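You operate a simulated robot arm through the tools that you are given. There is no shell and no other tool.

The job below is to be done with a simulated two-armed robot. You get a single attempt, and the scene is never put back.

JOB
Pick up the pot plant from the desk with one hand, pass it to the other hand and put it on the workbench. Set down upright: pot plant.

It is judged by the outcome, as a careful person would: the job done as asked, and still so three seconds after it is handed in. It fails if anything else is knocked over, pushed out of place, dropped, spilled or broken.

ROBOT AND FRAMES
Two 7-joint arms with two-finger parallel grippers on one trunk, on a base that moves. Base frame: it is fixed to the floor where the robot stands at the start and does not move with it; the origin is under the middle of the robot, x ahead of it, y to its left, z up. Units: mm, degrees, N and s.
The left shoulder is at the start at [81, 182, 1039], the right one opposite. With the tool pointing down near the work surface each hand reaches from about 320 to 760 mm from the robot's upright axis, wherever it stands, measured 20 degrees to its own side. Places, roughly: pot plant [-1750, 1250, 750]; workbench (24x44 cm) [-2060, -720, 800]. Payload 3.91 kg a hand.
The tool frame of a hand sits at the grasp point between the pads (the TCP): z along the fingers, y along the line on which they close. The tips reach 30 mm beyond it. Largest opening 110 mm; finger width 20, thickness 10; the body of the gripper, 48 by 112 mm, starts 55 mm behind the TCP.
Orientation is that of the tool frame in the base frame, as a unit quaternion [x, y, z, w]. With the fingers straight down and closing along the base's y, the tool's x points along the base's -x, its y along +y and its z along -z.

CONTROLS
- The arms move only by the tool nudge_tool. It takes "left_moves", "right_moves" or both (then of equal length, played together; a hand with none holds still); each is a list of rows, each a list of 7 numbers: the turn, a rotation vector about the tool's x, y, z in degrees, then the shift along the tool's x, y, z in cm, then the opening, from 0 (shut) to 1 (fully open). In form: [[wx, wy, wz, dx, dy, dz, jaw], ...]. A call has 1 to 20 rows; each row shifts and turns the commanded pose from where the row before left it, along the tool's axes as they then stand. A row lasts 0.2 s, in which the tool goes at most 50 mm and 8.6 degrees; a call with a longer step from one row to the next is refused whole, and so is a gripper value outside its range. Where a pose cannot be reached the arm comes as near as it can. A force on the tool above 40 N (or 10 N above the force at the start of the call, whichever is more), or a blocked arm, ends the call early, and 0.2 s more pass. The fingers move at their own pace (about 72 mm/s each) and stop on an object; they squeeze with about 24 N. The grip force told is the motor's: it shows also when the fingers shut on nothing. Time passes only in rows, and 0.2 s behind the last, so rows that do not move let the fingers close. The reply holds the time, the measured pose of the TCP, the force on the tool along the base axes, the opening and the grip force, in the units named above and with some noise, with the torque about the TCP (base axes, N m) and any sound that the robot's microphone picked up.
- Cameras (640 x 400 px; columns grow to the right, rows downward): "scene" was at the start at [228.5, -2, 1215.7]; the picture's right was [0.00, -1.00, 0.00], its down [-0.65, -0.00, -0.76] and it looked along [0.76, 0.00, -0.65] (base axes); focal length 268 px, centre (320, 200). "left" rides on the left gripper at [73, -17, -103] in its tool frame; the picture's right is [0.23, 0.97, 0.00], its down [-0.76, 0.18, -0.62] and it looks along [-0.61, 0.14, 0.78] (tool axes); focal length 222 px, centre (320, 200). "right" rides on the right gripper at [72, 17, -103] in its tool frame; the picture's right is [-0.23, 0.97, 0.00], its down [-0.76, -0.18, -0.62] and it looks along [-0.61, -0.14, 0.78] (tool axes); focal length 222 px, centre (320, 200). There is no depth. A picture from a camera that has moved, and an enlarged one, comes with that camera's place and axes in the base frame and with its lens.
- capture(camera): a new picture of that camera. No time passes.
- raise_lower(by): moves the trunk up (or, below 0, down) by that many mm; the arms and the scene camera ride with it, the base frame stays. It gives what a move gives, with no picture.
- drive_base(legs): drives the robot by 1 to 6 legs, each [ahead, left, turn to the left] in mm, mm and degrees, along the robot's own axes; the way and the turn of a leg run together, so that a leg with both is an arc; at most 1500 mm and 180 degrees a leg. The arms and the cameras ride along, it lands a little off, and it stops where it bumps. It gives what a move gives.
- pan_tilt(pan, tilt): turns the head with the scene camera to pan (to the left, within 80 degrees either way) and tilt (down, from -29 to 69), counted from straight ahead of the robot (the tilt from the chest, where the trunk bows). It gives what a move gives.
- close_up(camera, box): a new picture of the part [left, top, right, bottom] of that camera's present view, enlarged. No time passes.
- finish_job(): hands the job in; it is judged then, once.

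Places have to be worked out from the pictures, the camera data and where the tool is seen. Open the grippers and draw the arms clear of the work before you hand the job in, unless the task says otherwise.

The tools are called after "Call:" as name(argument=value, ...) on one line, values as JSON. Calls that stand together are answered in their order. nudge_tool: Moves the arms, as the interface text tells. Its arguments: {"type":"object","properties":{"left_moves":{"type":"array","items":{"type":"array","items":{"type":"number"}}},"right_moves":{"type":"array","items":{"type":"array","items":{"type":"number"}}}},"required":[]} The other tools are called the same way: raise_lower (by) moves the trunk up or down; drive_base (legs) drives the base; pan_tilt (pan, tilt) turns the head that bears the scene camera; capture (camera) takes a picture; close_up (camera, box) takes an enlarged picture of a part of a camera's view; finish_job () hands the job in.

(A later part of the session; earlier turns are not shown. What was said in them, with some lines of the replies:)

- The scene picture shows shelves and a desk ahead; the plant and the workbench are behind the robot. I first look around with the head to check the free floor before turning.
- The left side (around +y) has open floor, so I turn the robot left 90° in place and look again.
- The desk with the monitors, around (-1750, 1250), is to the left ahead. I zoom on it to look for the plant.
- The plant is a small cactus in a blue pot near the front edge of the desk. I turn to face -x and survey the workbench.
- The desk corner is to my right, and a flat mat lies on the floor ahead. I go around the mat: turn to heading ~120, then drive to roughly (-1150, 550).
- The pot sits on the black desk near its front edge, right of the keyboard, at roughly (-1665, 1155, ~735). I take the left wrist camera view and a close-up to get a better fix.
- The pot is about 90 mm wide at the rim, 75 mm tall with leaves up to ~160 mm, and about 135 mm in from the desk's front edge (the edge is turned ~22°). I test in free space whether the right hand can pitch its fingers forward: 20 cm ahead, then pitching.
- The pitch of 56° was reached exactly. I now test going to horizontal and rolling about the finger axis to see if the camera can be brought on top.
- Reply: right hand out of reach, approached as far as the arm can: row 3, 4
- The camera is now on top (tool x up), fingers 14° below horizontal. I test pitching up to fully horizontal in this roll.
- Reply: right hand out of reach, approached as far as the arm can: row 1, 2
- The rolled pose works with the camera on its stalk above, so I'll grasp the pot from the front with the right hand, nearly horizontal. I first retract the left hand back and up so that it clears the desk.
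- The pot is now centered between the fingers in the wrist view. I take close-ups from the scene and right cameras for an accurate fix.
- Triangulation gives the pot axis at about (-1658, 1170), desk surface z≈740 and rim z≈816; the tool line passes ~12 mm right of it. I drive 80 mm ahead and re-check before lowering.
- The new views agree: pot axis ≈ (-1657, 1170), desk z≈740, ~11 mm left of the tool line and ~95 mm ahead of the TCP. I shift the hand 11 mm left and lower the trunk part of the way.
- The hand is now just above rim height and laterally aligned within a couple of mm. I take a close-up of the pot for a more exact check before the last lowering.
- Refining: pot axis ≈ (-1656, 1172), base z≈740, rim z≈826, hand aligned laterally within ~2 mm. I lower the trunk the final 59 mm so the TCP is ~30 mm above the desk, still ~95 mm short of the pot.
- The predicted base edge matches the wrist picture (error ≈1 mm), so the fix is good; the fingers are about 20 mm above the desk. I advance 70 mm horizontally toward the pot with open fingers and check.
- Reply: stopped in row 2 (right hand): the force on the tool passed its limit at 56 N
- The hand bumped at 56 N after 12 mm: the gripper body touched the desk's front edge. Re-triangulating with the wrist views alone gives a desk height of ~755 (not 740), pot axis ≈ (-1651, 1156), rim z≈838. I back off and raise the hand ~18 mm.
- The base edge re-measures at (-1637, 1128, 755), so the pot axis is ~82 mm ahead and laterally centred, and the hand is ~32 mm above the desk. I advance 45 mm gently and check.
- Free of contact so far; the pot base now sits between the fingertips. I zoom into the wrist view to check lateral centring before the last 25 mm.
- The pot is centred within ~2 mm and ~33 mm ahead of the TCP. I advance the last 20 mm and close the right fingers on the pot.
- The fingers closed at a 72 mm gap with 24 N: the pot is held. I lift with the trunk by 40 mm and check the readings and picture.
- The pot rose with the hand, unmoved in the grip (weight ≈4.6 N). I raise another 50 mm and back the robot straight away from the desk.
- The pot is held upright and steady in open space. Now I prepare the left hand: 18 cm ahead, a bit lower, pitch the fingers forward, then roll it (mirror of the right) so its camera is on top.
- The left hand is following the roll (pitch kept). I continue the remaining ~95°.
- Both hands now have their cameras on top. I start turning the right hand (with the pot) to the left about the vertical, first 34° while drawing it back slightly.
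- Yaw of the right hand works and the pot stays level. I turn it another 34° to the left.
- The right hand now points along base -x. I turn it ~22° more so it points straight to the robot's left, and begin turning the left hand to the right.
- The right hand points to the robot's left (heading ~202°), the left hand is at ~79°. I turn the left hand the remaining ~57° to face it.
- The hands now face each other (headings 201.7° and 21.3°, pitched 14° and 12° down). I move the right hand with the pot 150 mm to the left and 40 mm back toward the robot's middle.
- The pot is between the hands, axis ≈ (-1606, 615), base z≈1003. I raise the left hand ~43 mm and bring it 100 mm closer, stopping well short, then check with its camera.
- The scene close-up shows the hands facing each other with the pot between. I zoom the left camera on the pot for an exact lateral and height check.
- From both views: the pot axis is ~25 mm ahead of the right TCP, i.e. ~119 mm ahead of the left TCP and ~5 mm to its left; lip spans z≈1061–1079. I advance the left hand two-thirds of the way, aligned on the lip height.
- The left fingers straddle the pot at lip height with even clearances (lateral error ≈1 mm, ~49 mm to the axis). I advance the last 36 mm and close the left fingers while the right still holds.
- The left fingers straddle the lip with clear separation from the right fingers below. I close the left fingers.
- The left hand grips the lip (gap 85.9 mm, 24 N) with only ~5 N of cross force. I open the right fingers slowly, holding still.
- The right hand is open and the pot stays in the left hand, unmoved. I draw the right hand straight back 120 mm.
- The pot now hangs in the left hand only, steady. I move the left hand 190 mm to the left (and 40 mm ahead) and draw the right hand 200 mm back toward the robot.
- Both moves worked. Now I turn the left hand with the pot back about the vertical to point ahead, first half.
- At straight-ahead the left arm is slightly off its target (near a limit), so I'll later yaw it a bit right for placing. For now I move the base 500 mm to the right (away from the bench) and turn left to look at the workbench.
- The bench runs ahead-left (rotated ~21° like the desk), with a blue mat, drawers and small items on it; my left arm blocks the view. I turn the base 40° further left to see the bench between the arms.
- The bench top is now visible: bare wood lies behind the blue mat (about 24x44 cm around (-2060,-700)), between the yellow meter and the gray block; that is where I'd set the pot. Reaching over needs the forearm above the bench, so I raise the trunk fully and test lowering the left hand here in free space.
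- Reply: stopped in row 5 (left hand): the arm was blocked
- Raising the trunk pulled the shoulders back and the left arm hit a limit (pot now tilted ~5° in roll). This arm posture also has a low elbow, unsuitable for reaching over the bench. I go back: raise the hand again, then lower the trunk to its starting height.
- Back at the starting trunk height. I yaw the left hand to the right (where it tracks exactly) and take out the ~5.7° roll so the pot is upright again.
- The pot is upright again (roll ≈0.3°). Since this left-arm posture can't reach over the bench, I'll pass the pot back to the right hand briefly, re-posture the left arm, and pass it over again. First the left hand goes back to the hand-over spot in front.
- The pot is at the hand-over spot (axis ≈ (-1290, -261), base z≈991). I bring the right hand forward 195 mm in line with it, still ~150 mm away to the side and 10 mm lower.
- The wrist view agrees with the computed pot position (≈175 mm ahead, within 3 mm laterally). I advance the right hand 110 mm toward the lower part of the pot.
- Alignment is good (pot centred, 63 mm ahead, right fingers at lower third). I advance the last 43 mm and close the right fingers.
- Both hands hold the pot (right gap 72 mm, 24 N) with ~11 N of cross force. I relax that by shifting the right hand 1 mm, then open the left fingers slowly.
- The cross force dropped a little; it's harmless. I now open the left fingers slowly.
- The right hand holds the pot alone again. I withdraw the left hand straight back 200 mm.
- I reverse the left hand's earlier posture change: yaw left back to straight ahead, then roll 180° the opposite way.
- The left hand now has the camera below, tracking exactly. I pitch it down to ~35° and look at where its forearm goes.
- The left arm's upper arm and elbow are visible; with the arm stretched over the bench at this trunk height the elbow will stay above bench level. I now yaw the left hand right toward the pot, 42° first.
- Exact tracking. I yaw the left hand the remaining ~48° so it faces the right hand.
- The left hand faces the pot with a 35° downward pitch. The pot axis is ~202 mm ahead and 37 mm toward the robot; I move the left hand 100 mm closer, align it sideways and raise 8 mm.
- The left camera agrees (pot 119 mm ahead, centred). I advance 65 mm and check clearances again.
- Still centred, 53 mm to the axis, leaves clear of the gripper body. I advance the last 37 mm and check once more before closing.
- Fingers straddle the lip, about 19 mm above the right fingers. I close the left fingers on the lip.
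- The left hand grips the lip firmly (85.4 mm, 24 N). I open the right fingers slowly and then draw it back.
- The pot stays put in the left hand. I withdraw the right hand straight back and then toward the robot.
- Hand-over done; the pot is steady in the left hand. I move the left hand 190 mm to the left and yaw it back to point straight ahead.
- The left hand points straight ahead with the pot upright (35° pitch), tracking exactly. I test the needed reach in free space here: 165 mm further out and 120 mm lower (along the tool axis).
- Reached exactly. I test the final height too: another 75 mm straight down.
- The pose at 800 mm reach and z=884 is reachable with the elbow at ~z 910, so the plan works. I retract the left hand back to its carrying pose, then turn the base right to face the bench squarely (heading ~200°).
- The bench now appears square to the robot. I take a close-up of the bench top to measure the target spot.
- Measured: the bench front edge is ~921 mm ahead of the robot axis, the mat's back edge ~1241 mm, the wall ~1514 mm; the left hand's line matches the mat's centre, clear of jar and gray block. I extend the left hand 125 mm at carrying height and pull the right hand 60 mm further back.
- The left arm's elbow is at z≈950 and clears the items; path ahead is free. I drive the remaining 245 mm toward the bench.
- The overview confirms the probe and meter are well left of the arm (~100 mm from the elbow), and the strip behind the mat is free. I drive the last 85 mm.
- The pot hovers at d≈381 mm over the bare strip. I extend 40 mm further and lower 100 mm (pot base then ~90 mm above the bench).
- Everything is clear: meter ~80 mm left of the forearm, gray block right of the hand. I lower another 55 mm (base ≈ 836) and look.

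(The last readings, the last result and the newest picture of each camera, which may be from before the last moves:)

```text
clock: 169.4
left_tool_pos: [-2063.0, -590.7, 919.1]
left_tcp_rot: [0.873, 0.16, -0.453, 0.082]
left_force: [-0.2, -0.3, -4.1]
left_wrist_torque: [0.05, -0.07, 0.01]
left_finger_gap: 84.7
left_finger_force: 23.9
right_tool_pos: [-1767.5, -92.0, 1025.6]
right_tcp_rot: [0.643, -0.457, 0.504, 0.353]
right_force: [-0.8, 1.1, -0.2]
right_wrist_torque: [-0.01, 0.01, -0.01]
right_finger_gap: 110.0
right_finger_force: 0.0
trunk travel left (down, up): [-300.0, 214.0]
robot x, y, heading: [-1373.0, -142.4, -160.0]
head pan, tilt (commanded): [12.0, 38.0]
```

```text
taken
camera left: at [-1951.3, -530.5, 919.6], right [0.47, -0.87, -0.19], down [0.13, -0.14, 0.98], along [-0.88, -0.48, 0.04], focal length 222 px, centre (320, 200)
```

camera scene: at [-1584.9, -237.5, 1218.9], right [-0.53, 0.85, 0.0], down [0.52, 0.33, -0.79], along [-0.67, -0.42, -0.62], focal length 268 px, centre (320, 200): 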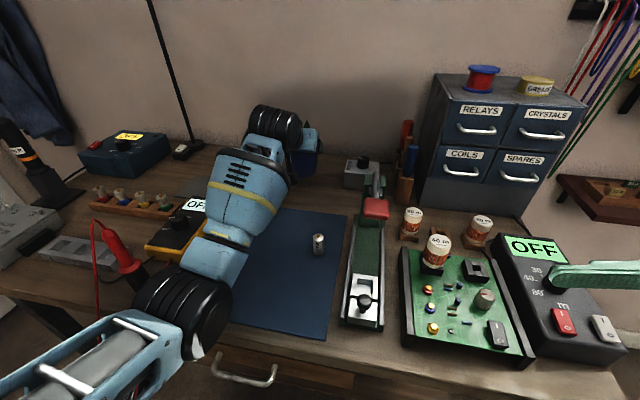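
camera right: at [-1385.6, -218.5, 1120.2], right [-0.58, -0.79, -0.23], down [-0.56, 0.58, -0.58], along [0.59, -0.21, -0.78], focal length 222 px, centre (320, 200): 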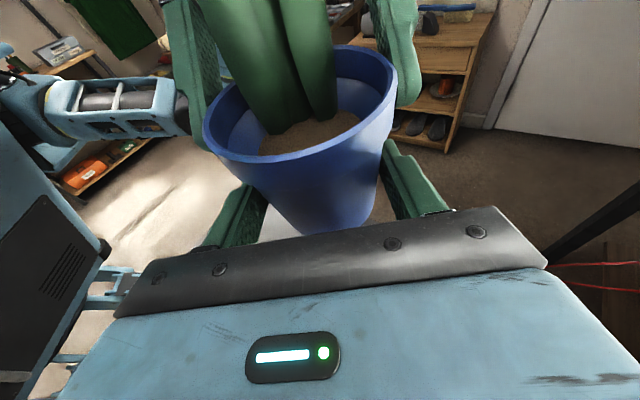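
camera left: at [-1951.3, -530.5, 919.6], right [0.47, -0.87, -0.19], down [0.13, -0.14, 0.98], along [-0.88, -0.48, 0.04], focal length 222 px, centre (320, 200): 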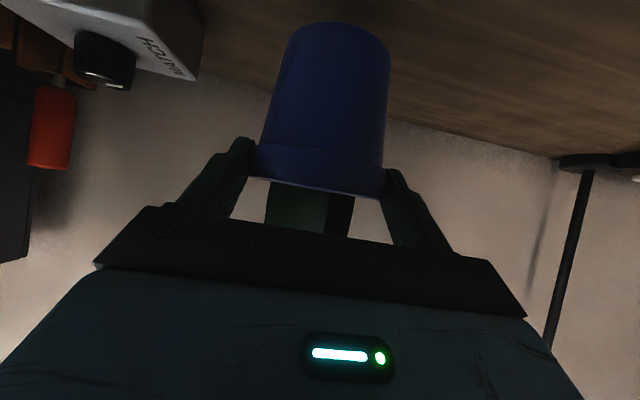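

Clearances remain good (gray "MATCH" block well to the right, probe ~100 mm from the elbow). I lower 18 mm slowly and watch the force.

Call:
nudge_tool(left_moves=[[0, 0, 0, 0.49, 0, 0.347, 0], [0, 0, 0, 0.49, 0, 0.347, 0], [0, 0, 0, 0.49, 0, 0.347, 0], [0, 0, 0, 0, 0, 0, 0]])

Call:
capture(camera="left")

```text
clock: 170.4
left_tool_pos: [-2063.0, -590.0, 901.0]
left_tcp_rot: [0.874, 0.16, -0.452, 0.082]
left_force: [0.4, -0.3, -3.1]
left_wrist_torque: [0.02, -0.08, -0.01]
left_finger_gap: 84.9
left_finger_force: 24.1
right_tool_pos: [-1767.4, -90.8, 1025.8]
right_tcp_rot: [0.642, -0.457, 0.504, 0.353]
right_force: [-0.2, -0.2, 0.7]
right_wrist_torque: [0.01, -0.02, 0.0]
right_finger_gap: 110.0
right_finger_force: 0.0
trunk travel left (down, up): [-300.0, 214.0]
robot x, y, heading: [-1371.3, -140.9, -160.2]
head pan, tilt (commanded): [12.0, 38.0]
```

```text
taken
camera left: at [-1951.2, -530.6, 901.1], right [0.47, -0.87, -0.19], down [0.13, -0.14, 0.98], along [-0.88, -0.48, 0.04], focal length 222 px, centre (320, 200)
```

left: 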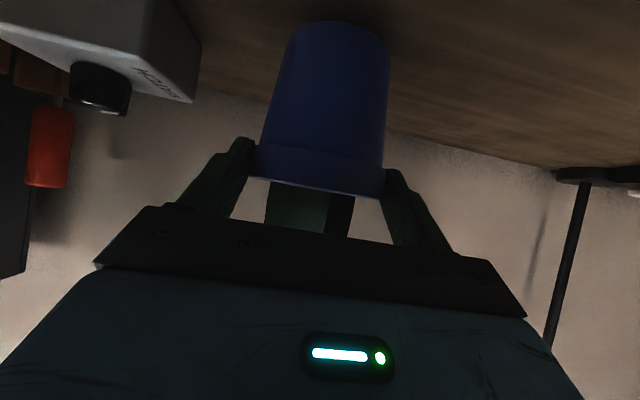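

Base now ≈818, weight still on the hand (no contact). I lower in 3 mm steps.

Call:
nudge_tool(left_moves=[[0, 0, 0, 0.245, 0, 0.174, 0], [0, 0, 0, 0.245, 0, 0.174, 0], [0, 0, 0, 0, 0, 0, 0]])

Call:
nudge_tool(left_moves=[[0, 0, 0, 0.245, 0, 0.174, 0], [0, 0, 0, 0, 0, 0, 0]])

```text
clock: 171.2
left_tool_pos: [-2063.6, -591.9, 896.3]
left_tcp_rot: [0.874, 0.159, -0.452, 0.082]
left_force: [-0.8, 0.5, -4.2]
left_wrist_torque: [0.05, -0.08, 0.02]
left_finger_gap: 84.6
left_finger_force: 23.6
right_tool_pos: [-1766.8, -91.9, 1026.9]
right_tcp_rot: [0.642, -0.458, 0.503, 0.354]
right_force: [-0.2, 0.9, 0.1]
right_wrist_torque: [-0.05, 0.01, 0.0]
right_finger_gap: 110.2
right_finger_force: 0.0
trunk travel left (down, up): [-300.0, 214.0]
robot x, y, heading: [-1374.9, -138.9, -160.4]
head pan, tilt (commanded): [12.0, 38.0]
```

```text
clock: 171.8
left_tool_pos: [-2063.3, -591.1, 890.6]
left_tcp_rot: [0.874, 0.159, -0.452, 0.082]
left_force: [0.1, -0.8, -3.7]
left_wrist_torque: [0.03, -0.12, -0.01]
left_finger_gap: 84.8
left_finger_force: 23.7
right_tool_pos: [-1767.6, -90.9, 1026.7]
right_tcp_rot: [0.642, -0.457, 0.505, 0.353]
right_force: [0.1, 0.1, -0.8]
right_wrist_torque: [-0.02, 0.0, 0.02]
right_finger_gap: 110.0
right_finger_force: 0.1
trunk travel left (down, up): [-300.0, 214.0]
robot x, y, heading: [-1371.5, -143.0, -160.2]
head pan, tilt (commanded): [12.0, 38.0]
```

Still no contact (-3.7 N, TCP ≈ 891). I continue in 2–3 mm steps.

Call:
nudge_tool(left_moves=[[0, 0, 0, 0.245, 0, 0.174, 0], [0, 0, 0, 0, 0, 0, 0]])

Call:
nudge_tool(left_moves=[[0, 0, 0, 0.245, 0, 0.174, 0], [0, 0, 0, 0, 0, 0, 0]])

Call:
close_up(camera="left", box=[200, 0, 460, 160])

```text
clock: 172.4
left_tool_pos: [-2061.6, -591.2, 889.8]
left_tcp_rot: [0.874, 0.159, -0.452, 0.081]
left_force: [-0.2, 0.3, -4.3]
left_wrist_torque: [-0.01, -0.07, 0.02]
left_finger_gap: 84.6
left_finger_force: 24.4
right_tool_pos: [-1768.1, -91.4, 1025.8]
right_tcp_rot: [0.642, -0.457, 0.504, 0.353]
right_force: [-0.7, -0.2, -0.1]
right_wrist_torque: [0.0, -0.02, 0.0]
right_finger_gap: 109.7
right_finger_force: 0.2
trunk travel left (down, up): [-300.0, 214.0]
robot x, y, heading: [-1377.5, -142.3, -159.9]
head pan, tilt (commanded): [12.0, 38.0]
```

```text
clock: 173.0
left_tool_pos: [-2063.6, -591.0, 886.3]
left_tcp_rot: [0.874, 0.159, -0.453, 0.082]
left_force: [-0.2, -0.9, -4.3]
left_wrist_torque: [-0.02, -0.06, 0.02]
left_finger_gap: 84.6
left_finger_force: 23.9
right_tool_pos: [-1767.7, -90.9, 1026.0]
right_tcp_rot: [0.642, -0.458, 0.503, 0.353]
right_force: [0.1, -0.1, 0.4]
right_wrist_torque: [0.01, 0.02, -0.02]
right_finger_gap: 109.8
right_finger_force: 0.0
trunk travel left (down, up): [-300.0, 214.0]
robot x, y, heading: [-1373.4, -138.6, -160.3]
head pan, tilt (commanded): [12.0, 38.0]
```

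```text
2.46 times, centred on (330, 80) of left
camera zoom: at [-1950.9, -530.6, 886.0], right [0.47, -0.87, -0.19], down [0.13, -0.14, 0.98], along [-0.88, -0.48, 0.04], focal length 547 px, centre (295, 495)
```

zoom: 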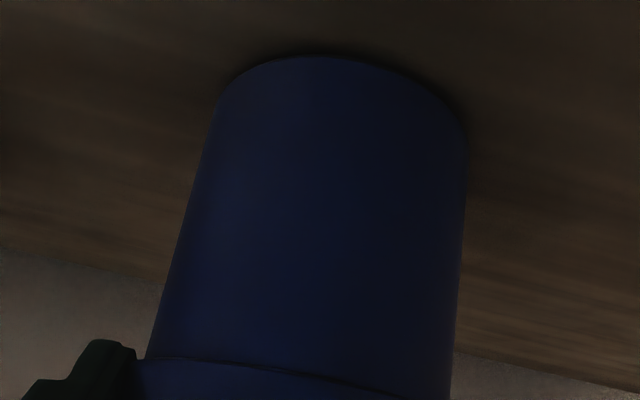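

A contact shadow closes around the base; still hanging freely. I continue with 2 mm steps.

Call:
nudge_tool(left_moves=[[0, 0, 0, 0.163, 0, 0.116, 0], [0, 0, 0, 0, 0, 0, 0]])

Call:
nudge_tool(left_moves=[[0, 0, 0, 0.163, 0, 0.116, 0], [0, 0, 0, 0, 0, 0, 0]])

```text
clock: 173.6
left_tool_pos: [-2062.4, -590.3, 885.2]
left_tcp_rot: [0.873, 0.159, -0.453, 0.082]
left_force: [0.0, 0.1, 0.2]
left_wrist_torque: [-0.07, 0.09, -0.02]
left_finger_gap: 84.6
left_finger_force: 23.7
right_tool_pos: [-1767.8, -90.9, 1026.9]
right_tcp_rot: [0.642, -0.458, 0.503, 0.354]
right_force: [0.1, 0.4, 0.3]
right_wrist_torque: [0.0, 0.01, 0.0]
right_finger_gap: 109.9
right_finger_force: 0.1
trunk travel left (down, up): [-300.0, 214.0]
robot x, y, heading: [-1372.8, -142.3, -160.0]
head pan, tilt (commanded): [12.0, 38.0]
```

```text
clock: 174.2
left_tool_pos: [-2063.7, -590.4, 886.1]
left_tcp_rot: [0.872, 0.16, -0.455, 0.084]
left_force: [0.3, 0.3, 7.8]
left_wrist_torque: [-0.33, 0.16, 0.0]
left_finger_gap: 84.5
left_finger_force: 23.9
right_tool_pos: [-1766.7, -91.5, 1027.0]
right_tcp_rot: [0.642, -0.458, 0.503, 0.354]
right_force: [0.3, 0.1, -0.1]
right_wrist_torque: [0.01, 0.0, 0.04]
right_finger_gap: 110.0
right_finger_force: 0.0
trunk travel left (down, up): [-300.0, 214.0]
robot x, y, heading: [-1374.2, -139.9, -160.3]
head pan, tilt (commanded): [12.0, 38.0]
```

Contact: the force went from -4.3 to +7.8 N, so the pot stands on the bench. I ease up 1 mm and open the left fingers slowly.

Call:
nudge_tool(left_moves=[[0, 0, 0, -0.1, 0, -0.07, 0], [0, 0, 0, 0, 0, 0, 0]])

```text
clock: 174.8
left_tool_pos: [-2062.9, -590.5, 885.4]
left_tcp_rot: [0.873, 0.159, -0.453, 0.082]
left_force: [-1.5, -1.0, 7.3]
left_wrist_torque: [-0.42, 0.42, -0.08]
left_finger_gap: 84.9
left_finger_force: 24.2
right_tool_pos: [-1766.4, -91.8, 1025.7]
right_tcp_rot: [0.643, -0.457, 0.504, 0.353]
right_force: [1.3, 1.0, 0.1]
right_wrist_torque: [0.04, 0.02, -0.02]
right_finger_gap: 110.1
right_finger_force: 0.0
trunk travel left (down, up): [-300.0, 214.0]
robot x, y, heading: [-1375.8, -139.3, -160.3]
head pan, tilt (commanded): [12.0, 38.0]
```

The pot is supported by the bench. I open the left fingers gradually while holding still.

Call:
nudge_tool(left_moves=[[0, 0, 0, -0.08, 0, -0.06, 0.78], [0, 0, 0, 0, 0, 0, 0.79], [0, 0, 0, 0, 0, 0, 0.8], [0, 0, 0, 0, 0, 0, 0.82], [0, 0, 0, 0, 0, 0, 0.85], [0, 0, 0, 0, 0, 0, 0.9], [0, 0, 0, 0, 0, 0, 1], [0, 0, 0, 0, 0, 0, 1]])

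Call:
capture(camera="left")

Call:
capture(camera="scene")

```text
clock: 176.6
left_tool_pos: [-2062.7, -591.4, 885.7]
left_tcp_rot: [0.873, 0.159, -0.453, 0.082]
left_force: [0.5, -0.2, 0.5]
left_wrist_torque: [0.01, 0.01, 0.0]
left_finger_gap: 109.8
left_finger_force: 0.1
right_tool_pos: [-1767.9, -90.8, 1026.7]
right_tcp_rot: [0.643, -0.457, 0.504, 0.353]
right_force: [0.0, 0.6, -0.3]
right_wrist_torque: [-0.03, 0.03, -0.01]
right_finger_gap: 110.0
right_finger_force: 0.1
trunk travel left (down, up): [-300.0, 214.0]
robot x, y, heading: [-1376.9, -137.7, -160.4]
head pan, tilt (commanded): [12.0, 38.0]
```

```text
taken
camera left: at [-1950.9, -530.6, 884.8], right [0.47, -0.87, -0.19], down [0.13, -0.14, 0.98], along [-0.88, -0.48, 0.04], focal length 222 px, centre (320, 200)
```

left: 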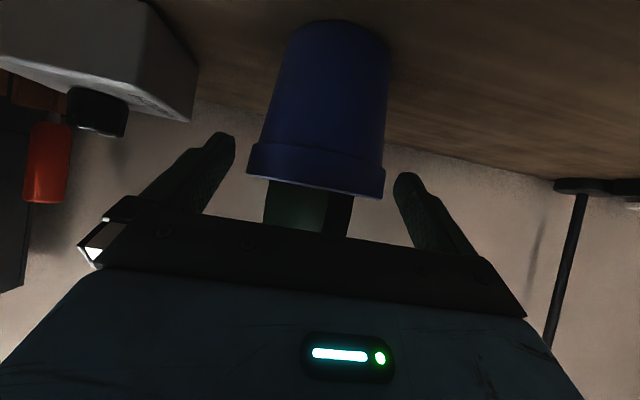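

```text
taken
camera scene: at [-1584.6, -237.4, 1219.0], right [-0.53, 0.85, 0.0], down [0.52, 0.32, -0.79], along [-0.67, -0.42, -0.62], focal length 268 px, centre (320, 200)
```

scene: 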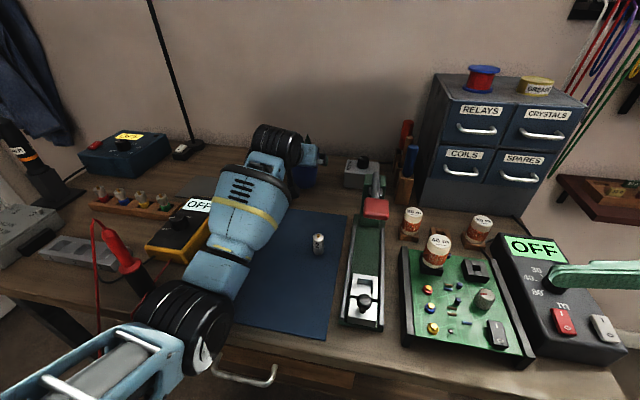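

The fingers are open and the pot stands upright on its own on the bare wood. I withdraw the left hand back and up along its tool axis.

Call:
nudge_tool(left_moves=[[0, 0, 0, 0, 0, -1.5, 1], [0, 0, 0, 0, 0, -2.5, 1], [0, 0, 0, 0, 0, -3.5, 1], [0, 0, 0, 0, 0, -4, 1], [0, 0, 0, 0, 0, -4, 1], [0, 0, 0, 0, 0, -4, 1], [0, 0, 0, 0, 0, 0, 1]])

Call:
capture(camera="scene")

Call:
capture(camera="left")

```text
clock: 178.2
left_tool_pos: [-1911.9, -535.2, 996.5]
left_tcp_rot: [0.874, 0.159, -0.452, 0.082]
left_force: [0.0, 0.5, 0.1]
left_wrist_torque: [0.04, 0.03, -0.04]
left_finger_gap: 110.2
left_finger_force: 0.0
right_tool_pos: [-1767.2, -91.5, 1025.4]
right_tcp_rot: [0.642, -0.457, 0.504, 0.353]
right_force: [-0.7, 0.8, -0.3]
right_wrist_torque: [0.01, 0.02, 0.01]
right_finger_gap: 110.2
right_finger_force: 0.0
trunk travel left (down, up): [-300.0, 214.0]
robot x, y, heading: [-1373.2, -140.4, -160.1]
head pan, tilt (commanded): [12.0, 38.0]
```

```text
taken
camera scene: at [-1584.8, -237.5, 1218.9], right [-0.53, 0.85, 0.0], down [0.52, 0.33, -0.79], along [-0.67, -0.42, -0.62], focal length 268 px, centre (320, 200)
```

scene: 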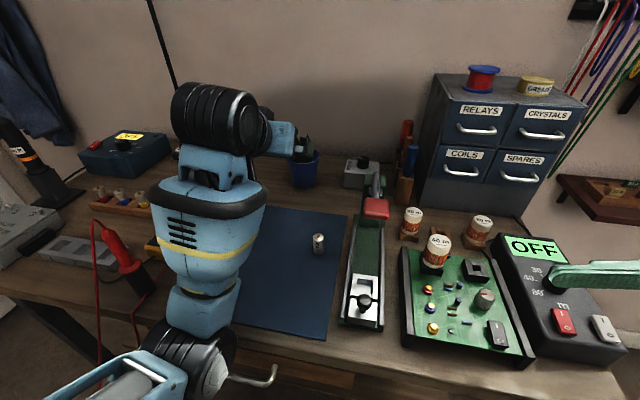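

```text
taken
camera left: at [-1800.4, -475.0, 997.0], right [0.47, -0.87, -0.19], down [0.13, -0.14, 0.98], along [-0.88, -0.48, 0.04], focal length 222 px, centre (320, 200)
```

left: 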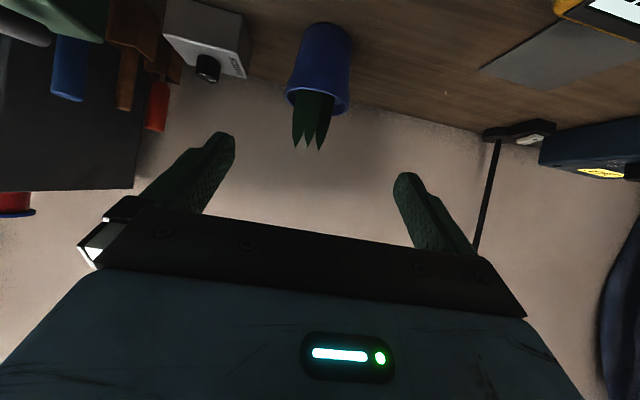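

The plant stands upright on the bench, nothing disturbed. The elbow is close to the bench's front edge, so I now drive the base straight back 450 mm to draw both arms clear.

Call:
drive_base(legs=[[-450, 0, 0]])

Call:
pan_tilt(pan=0, tilt=30)

Call:
capture(camera="scene")

Call:
close_up(camera="scene", box=[170, 90, 410, 240])

```text
clock: 180.9
left_tool_pos: [-1486.4, -380.2, 996.7]
left_tcp_rot: [0.874, 0.157, -0.453, 0.081]
left_force: [1.2, 0.1, 0.4]
left_wrist_torque: [0.04, -0.01, 0.0]
left_finger_gap: 110.0
left_finger_force: 0.1
right_tool_pos: [-1341.6, 61.7, 1026.6]
right_tcp_rot: [0.642, -0.457, 0.503, 0.354]
right_force: [-0.7, 0.7, -0.4]
right_wrist_torque: [0.03, -0.02, -0.05]
right_finger_gap: 110.0
right_finger_force: 0.2
trunk travel left (down, up): [-300.0, 214.0]
robot x, y, heading: [-949.1, 13.7, -160.0]
head pan, tilt (commanded): [12.0, 38.0]
```

```text
clock: 181.7
left_tool_pos: [-1487.9, -380.5, 997.0]
left_tcp_rot: [0.874, 0.158, -0.453, 0.081]
left_force: [0.8, 0.0, 0.4]
left_wrist_torque: [-0.01, 0.0, 0.01]
left_finger_gap: 110.2
left_finger_force: 0.0
right_tool_pos: [-1342.4, 61.4, 1027.5]
right_tcp_rot: [0.642, -0.459, 0.502, 0.354]
right_force: [0.1, 0.0, 1.5]
right_wrist_torque: [0.01, -0.01, -0.03]
right_finger_gap: 109.9
right_finger_force: 0.1
trunk travel left (down, up): [-300.0, 214.0]
robot x, y, heading: [-945.3, 13.6, -160.0]
head pan, tilt (commanded): [0.0, 30.0]
```

```text
taken
camera scene: at [-1171.5, -69.2, 1231.3], right [-0.34, 0.94, 0.0], down [0.47, 0.17, -0.87], along [-0.81, -0.29, -0.5], focal length 268 px, centre (320, 200)
```

scene: 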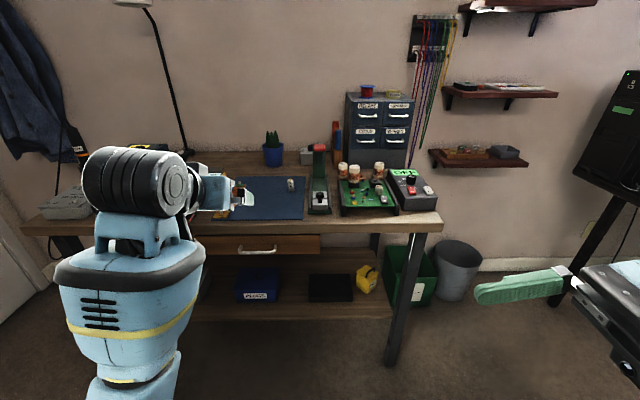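

```text
2.67 times, centred on (290, 165) of scene
camera zoom: at [-1171.5, -69.2, 1231.3], right [-0.34, 0.94, 0.0], down [0.47, 0.17, -0.87], along [-0.81, -0.29, -0.5], focal length 714 px, centre (400, 293)
```

zoom: 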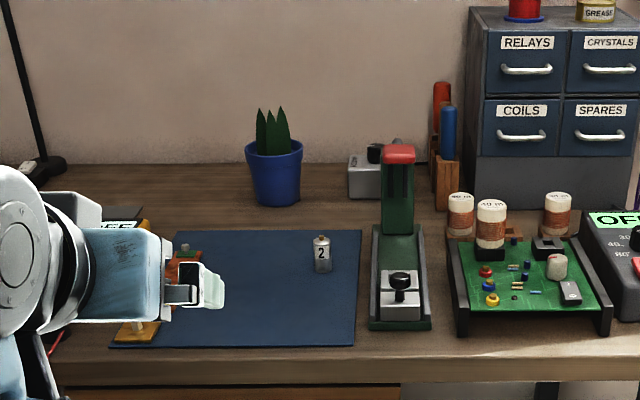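

The plant stands upright on the bare wood behind the mat, jar, block and press untouched. I take one last look at the left part of the bench.

Call:
drive_base(legs=[[-150, 0, 0], [0, 0, 25]])

Call:
pan_tilt(pan=-20, tilt=25)

Call:
close_up(camera="scene", box=[130, 60, 530, 310])

```text
clock: 184.4
left_tool_pos: [-1126.8, -522.5, 997.1]
left_tcp_rot: [0.818, 0.345, -0.424, 0.179]
left_force: [0.1, -0.3, 0.5]
left_wrist_torque: [0.03, 0.01, -0.02]
left_finger_gap: 110.0
left_finger_force: 0.0
right_tool_pos: [-1183.9, -58.6, 1026.0]
right_tcp_rot: [0.727, -0.307, 0.568, 0.235]
right_force: [-1.0, -0.4, 0.4]
right_wrist_torque: [-0.02, 0.01, 0.03]
right_finger_gap: 110.1
right_finger_force: 0.1
trunk travel left (down, up): [-300.0, 214.0]
robot x, y, heading: [-802.0, 68.4, -135.0]
head pan, tilt (commanded): [0.0, 30.0]
```

```text
clock: 185.2
left_tool_pos: [-1127.2, -523.4, 998.1]
left_tcp_rot: [0.818, 0.345, -0.424, 0.178]
left_force: [-1.0, 0.3, 0.2]
left_wrist_torque: [-0.01, 0.03, 0.02]
left_finger_gap: 110.2
left_finger_force: 0.0
right_tool_pos: [-1183.0, -59.9, 1027.3]
right_tcp_rot: [0.727, -0.306, 0.568, 0.235]
right_force: [0.5, -0.6, 0.2]
right_wrist_torque: [-0.01, 0.0, -0.01]
right_finger_gap: 110.1
right_finger_force: 0.0
trunk travel left (down, up): [-300.0, 214.0]
robot x, y, heading: [-809.7, 62.7, -135.0]
head pan, tilt (commanded): [-20.0, 25.0]
```

```text
1.60 times, centred on (330, 185) of scene
camera zoom: at [-993.8, -79.9, 1239.3], right [-0.42, 0.91, 0.0], down [0.38, 0.18, -0.91], along [-0.82, -0.38, -0.42], focal length 428 px, centre (304, 224)
```

zoom: 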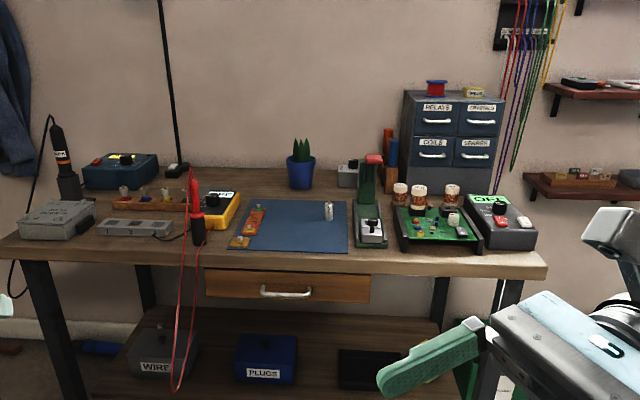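

The whole bench is as it was, with the plant upright on the bare wood behind the mat; both grippers are open and clear. I hand the job in.

Call:
finish_job()

```text
The job is handed in.
```

The pot plant is standing upright on the workbench, on the bare wood behind the blue mat. I have handed the job in. In the final pictures nothing else on the bench had moved. Both grippers are open and clear.

- **Handover:** The right hand picked the plant up from the desk and passed it to the left, which set it down. The left arm's first posture couldn't reach over the bench. So I passed the plant back to the right hand, changed the left arm's posture, and passed it over again.
- **Desk bump:** On my first approach to the desk, the right gripper touched its front edge at 56 N, because I had judged the desk too low. I saw nothing move, but I did not go back to check the desk afterwards.
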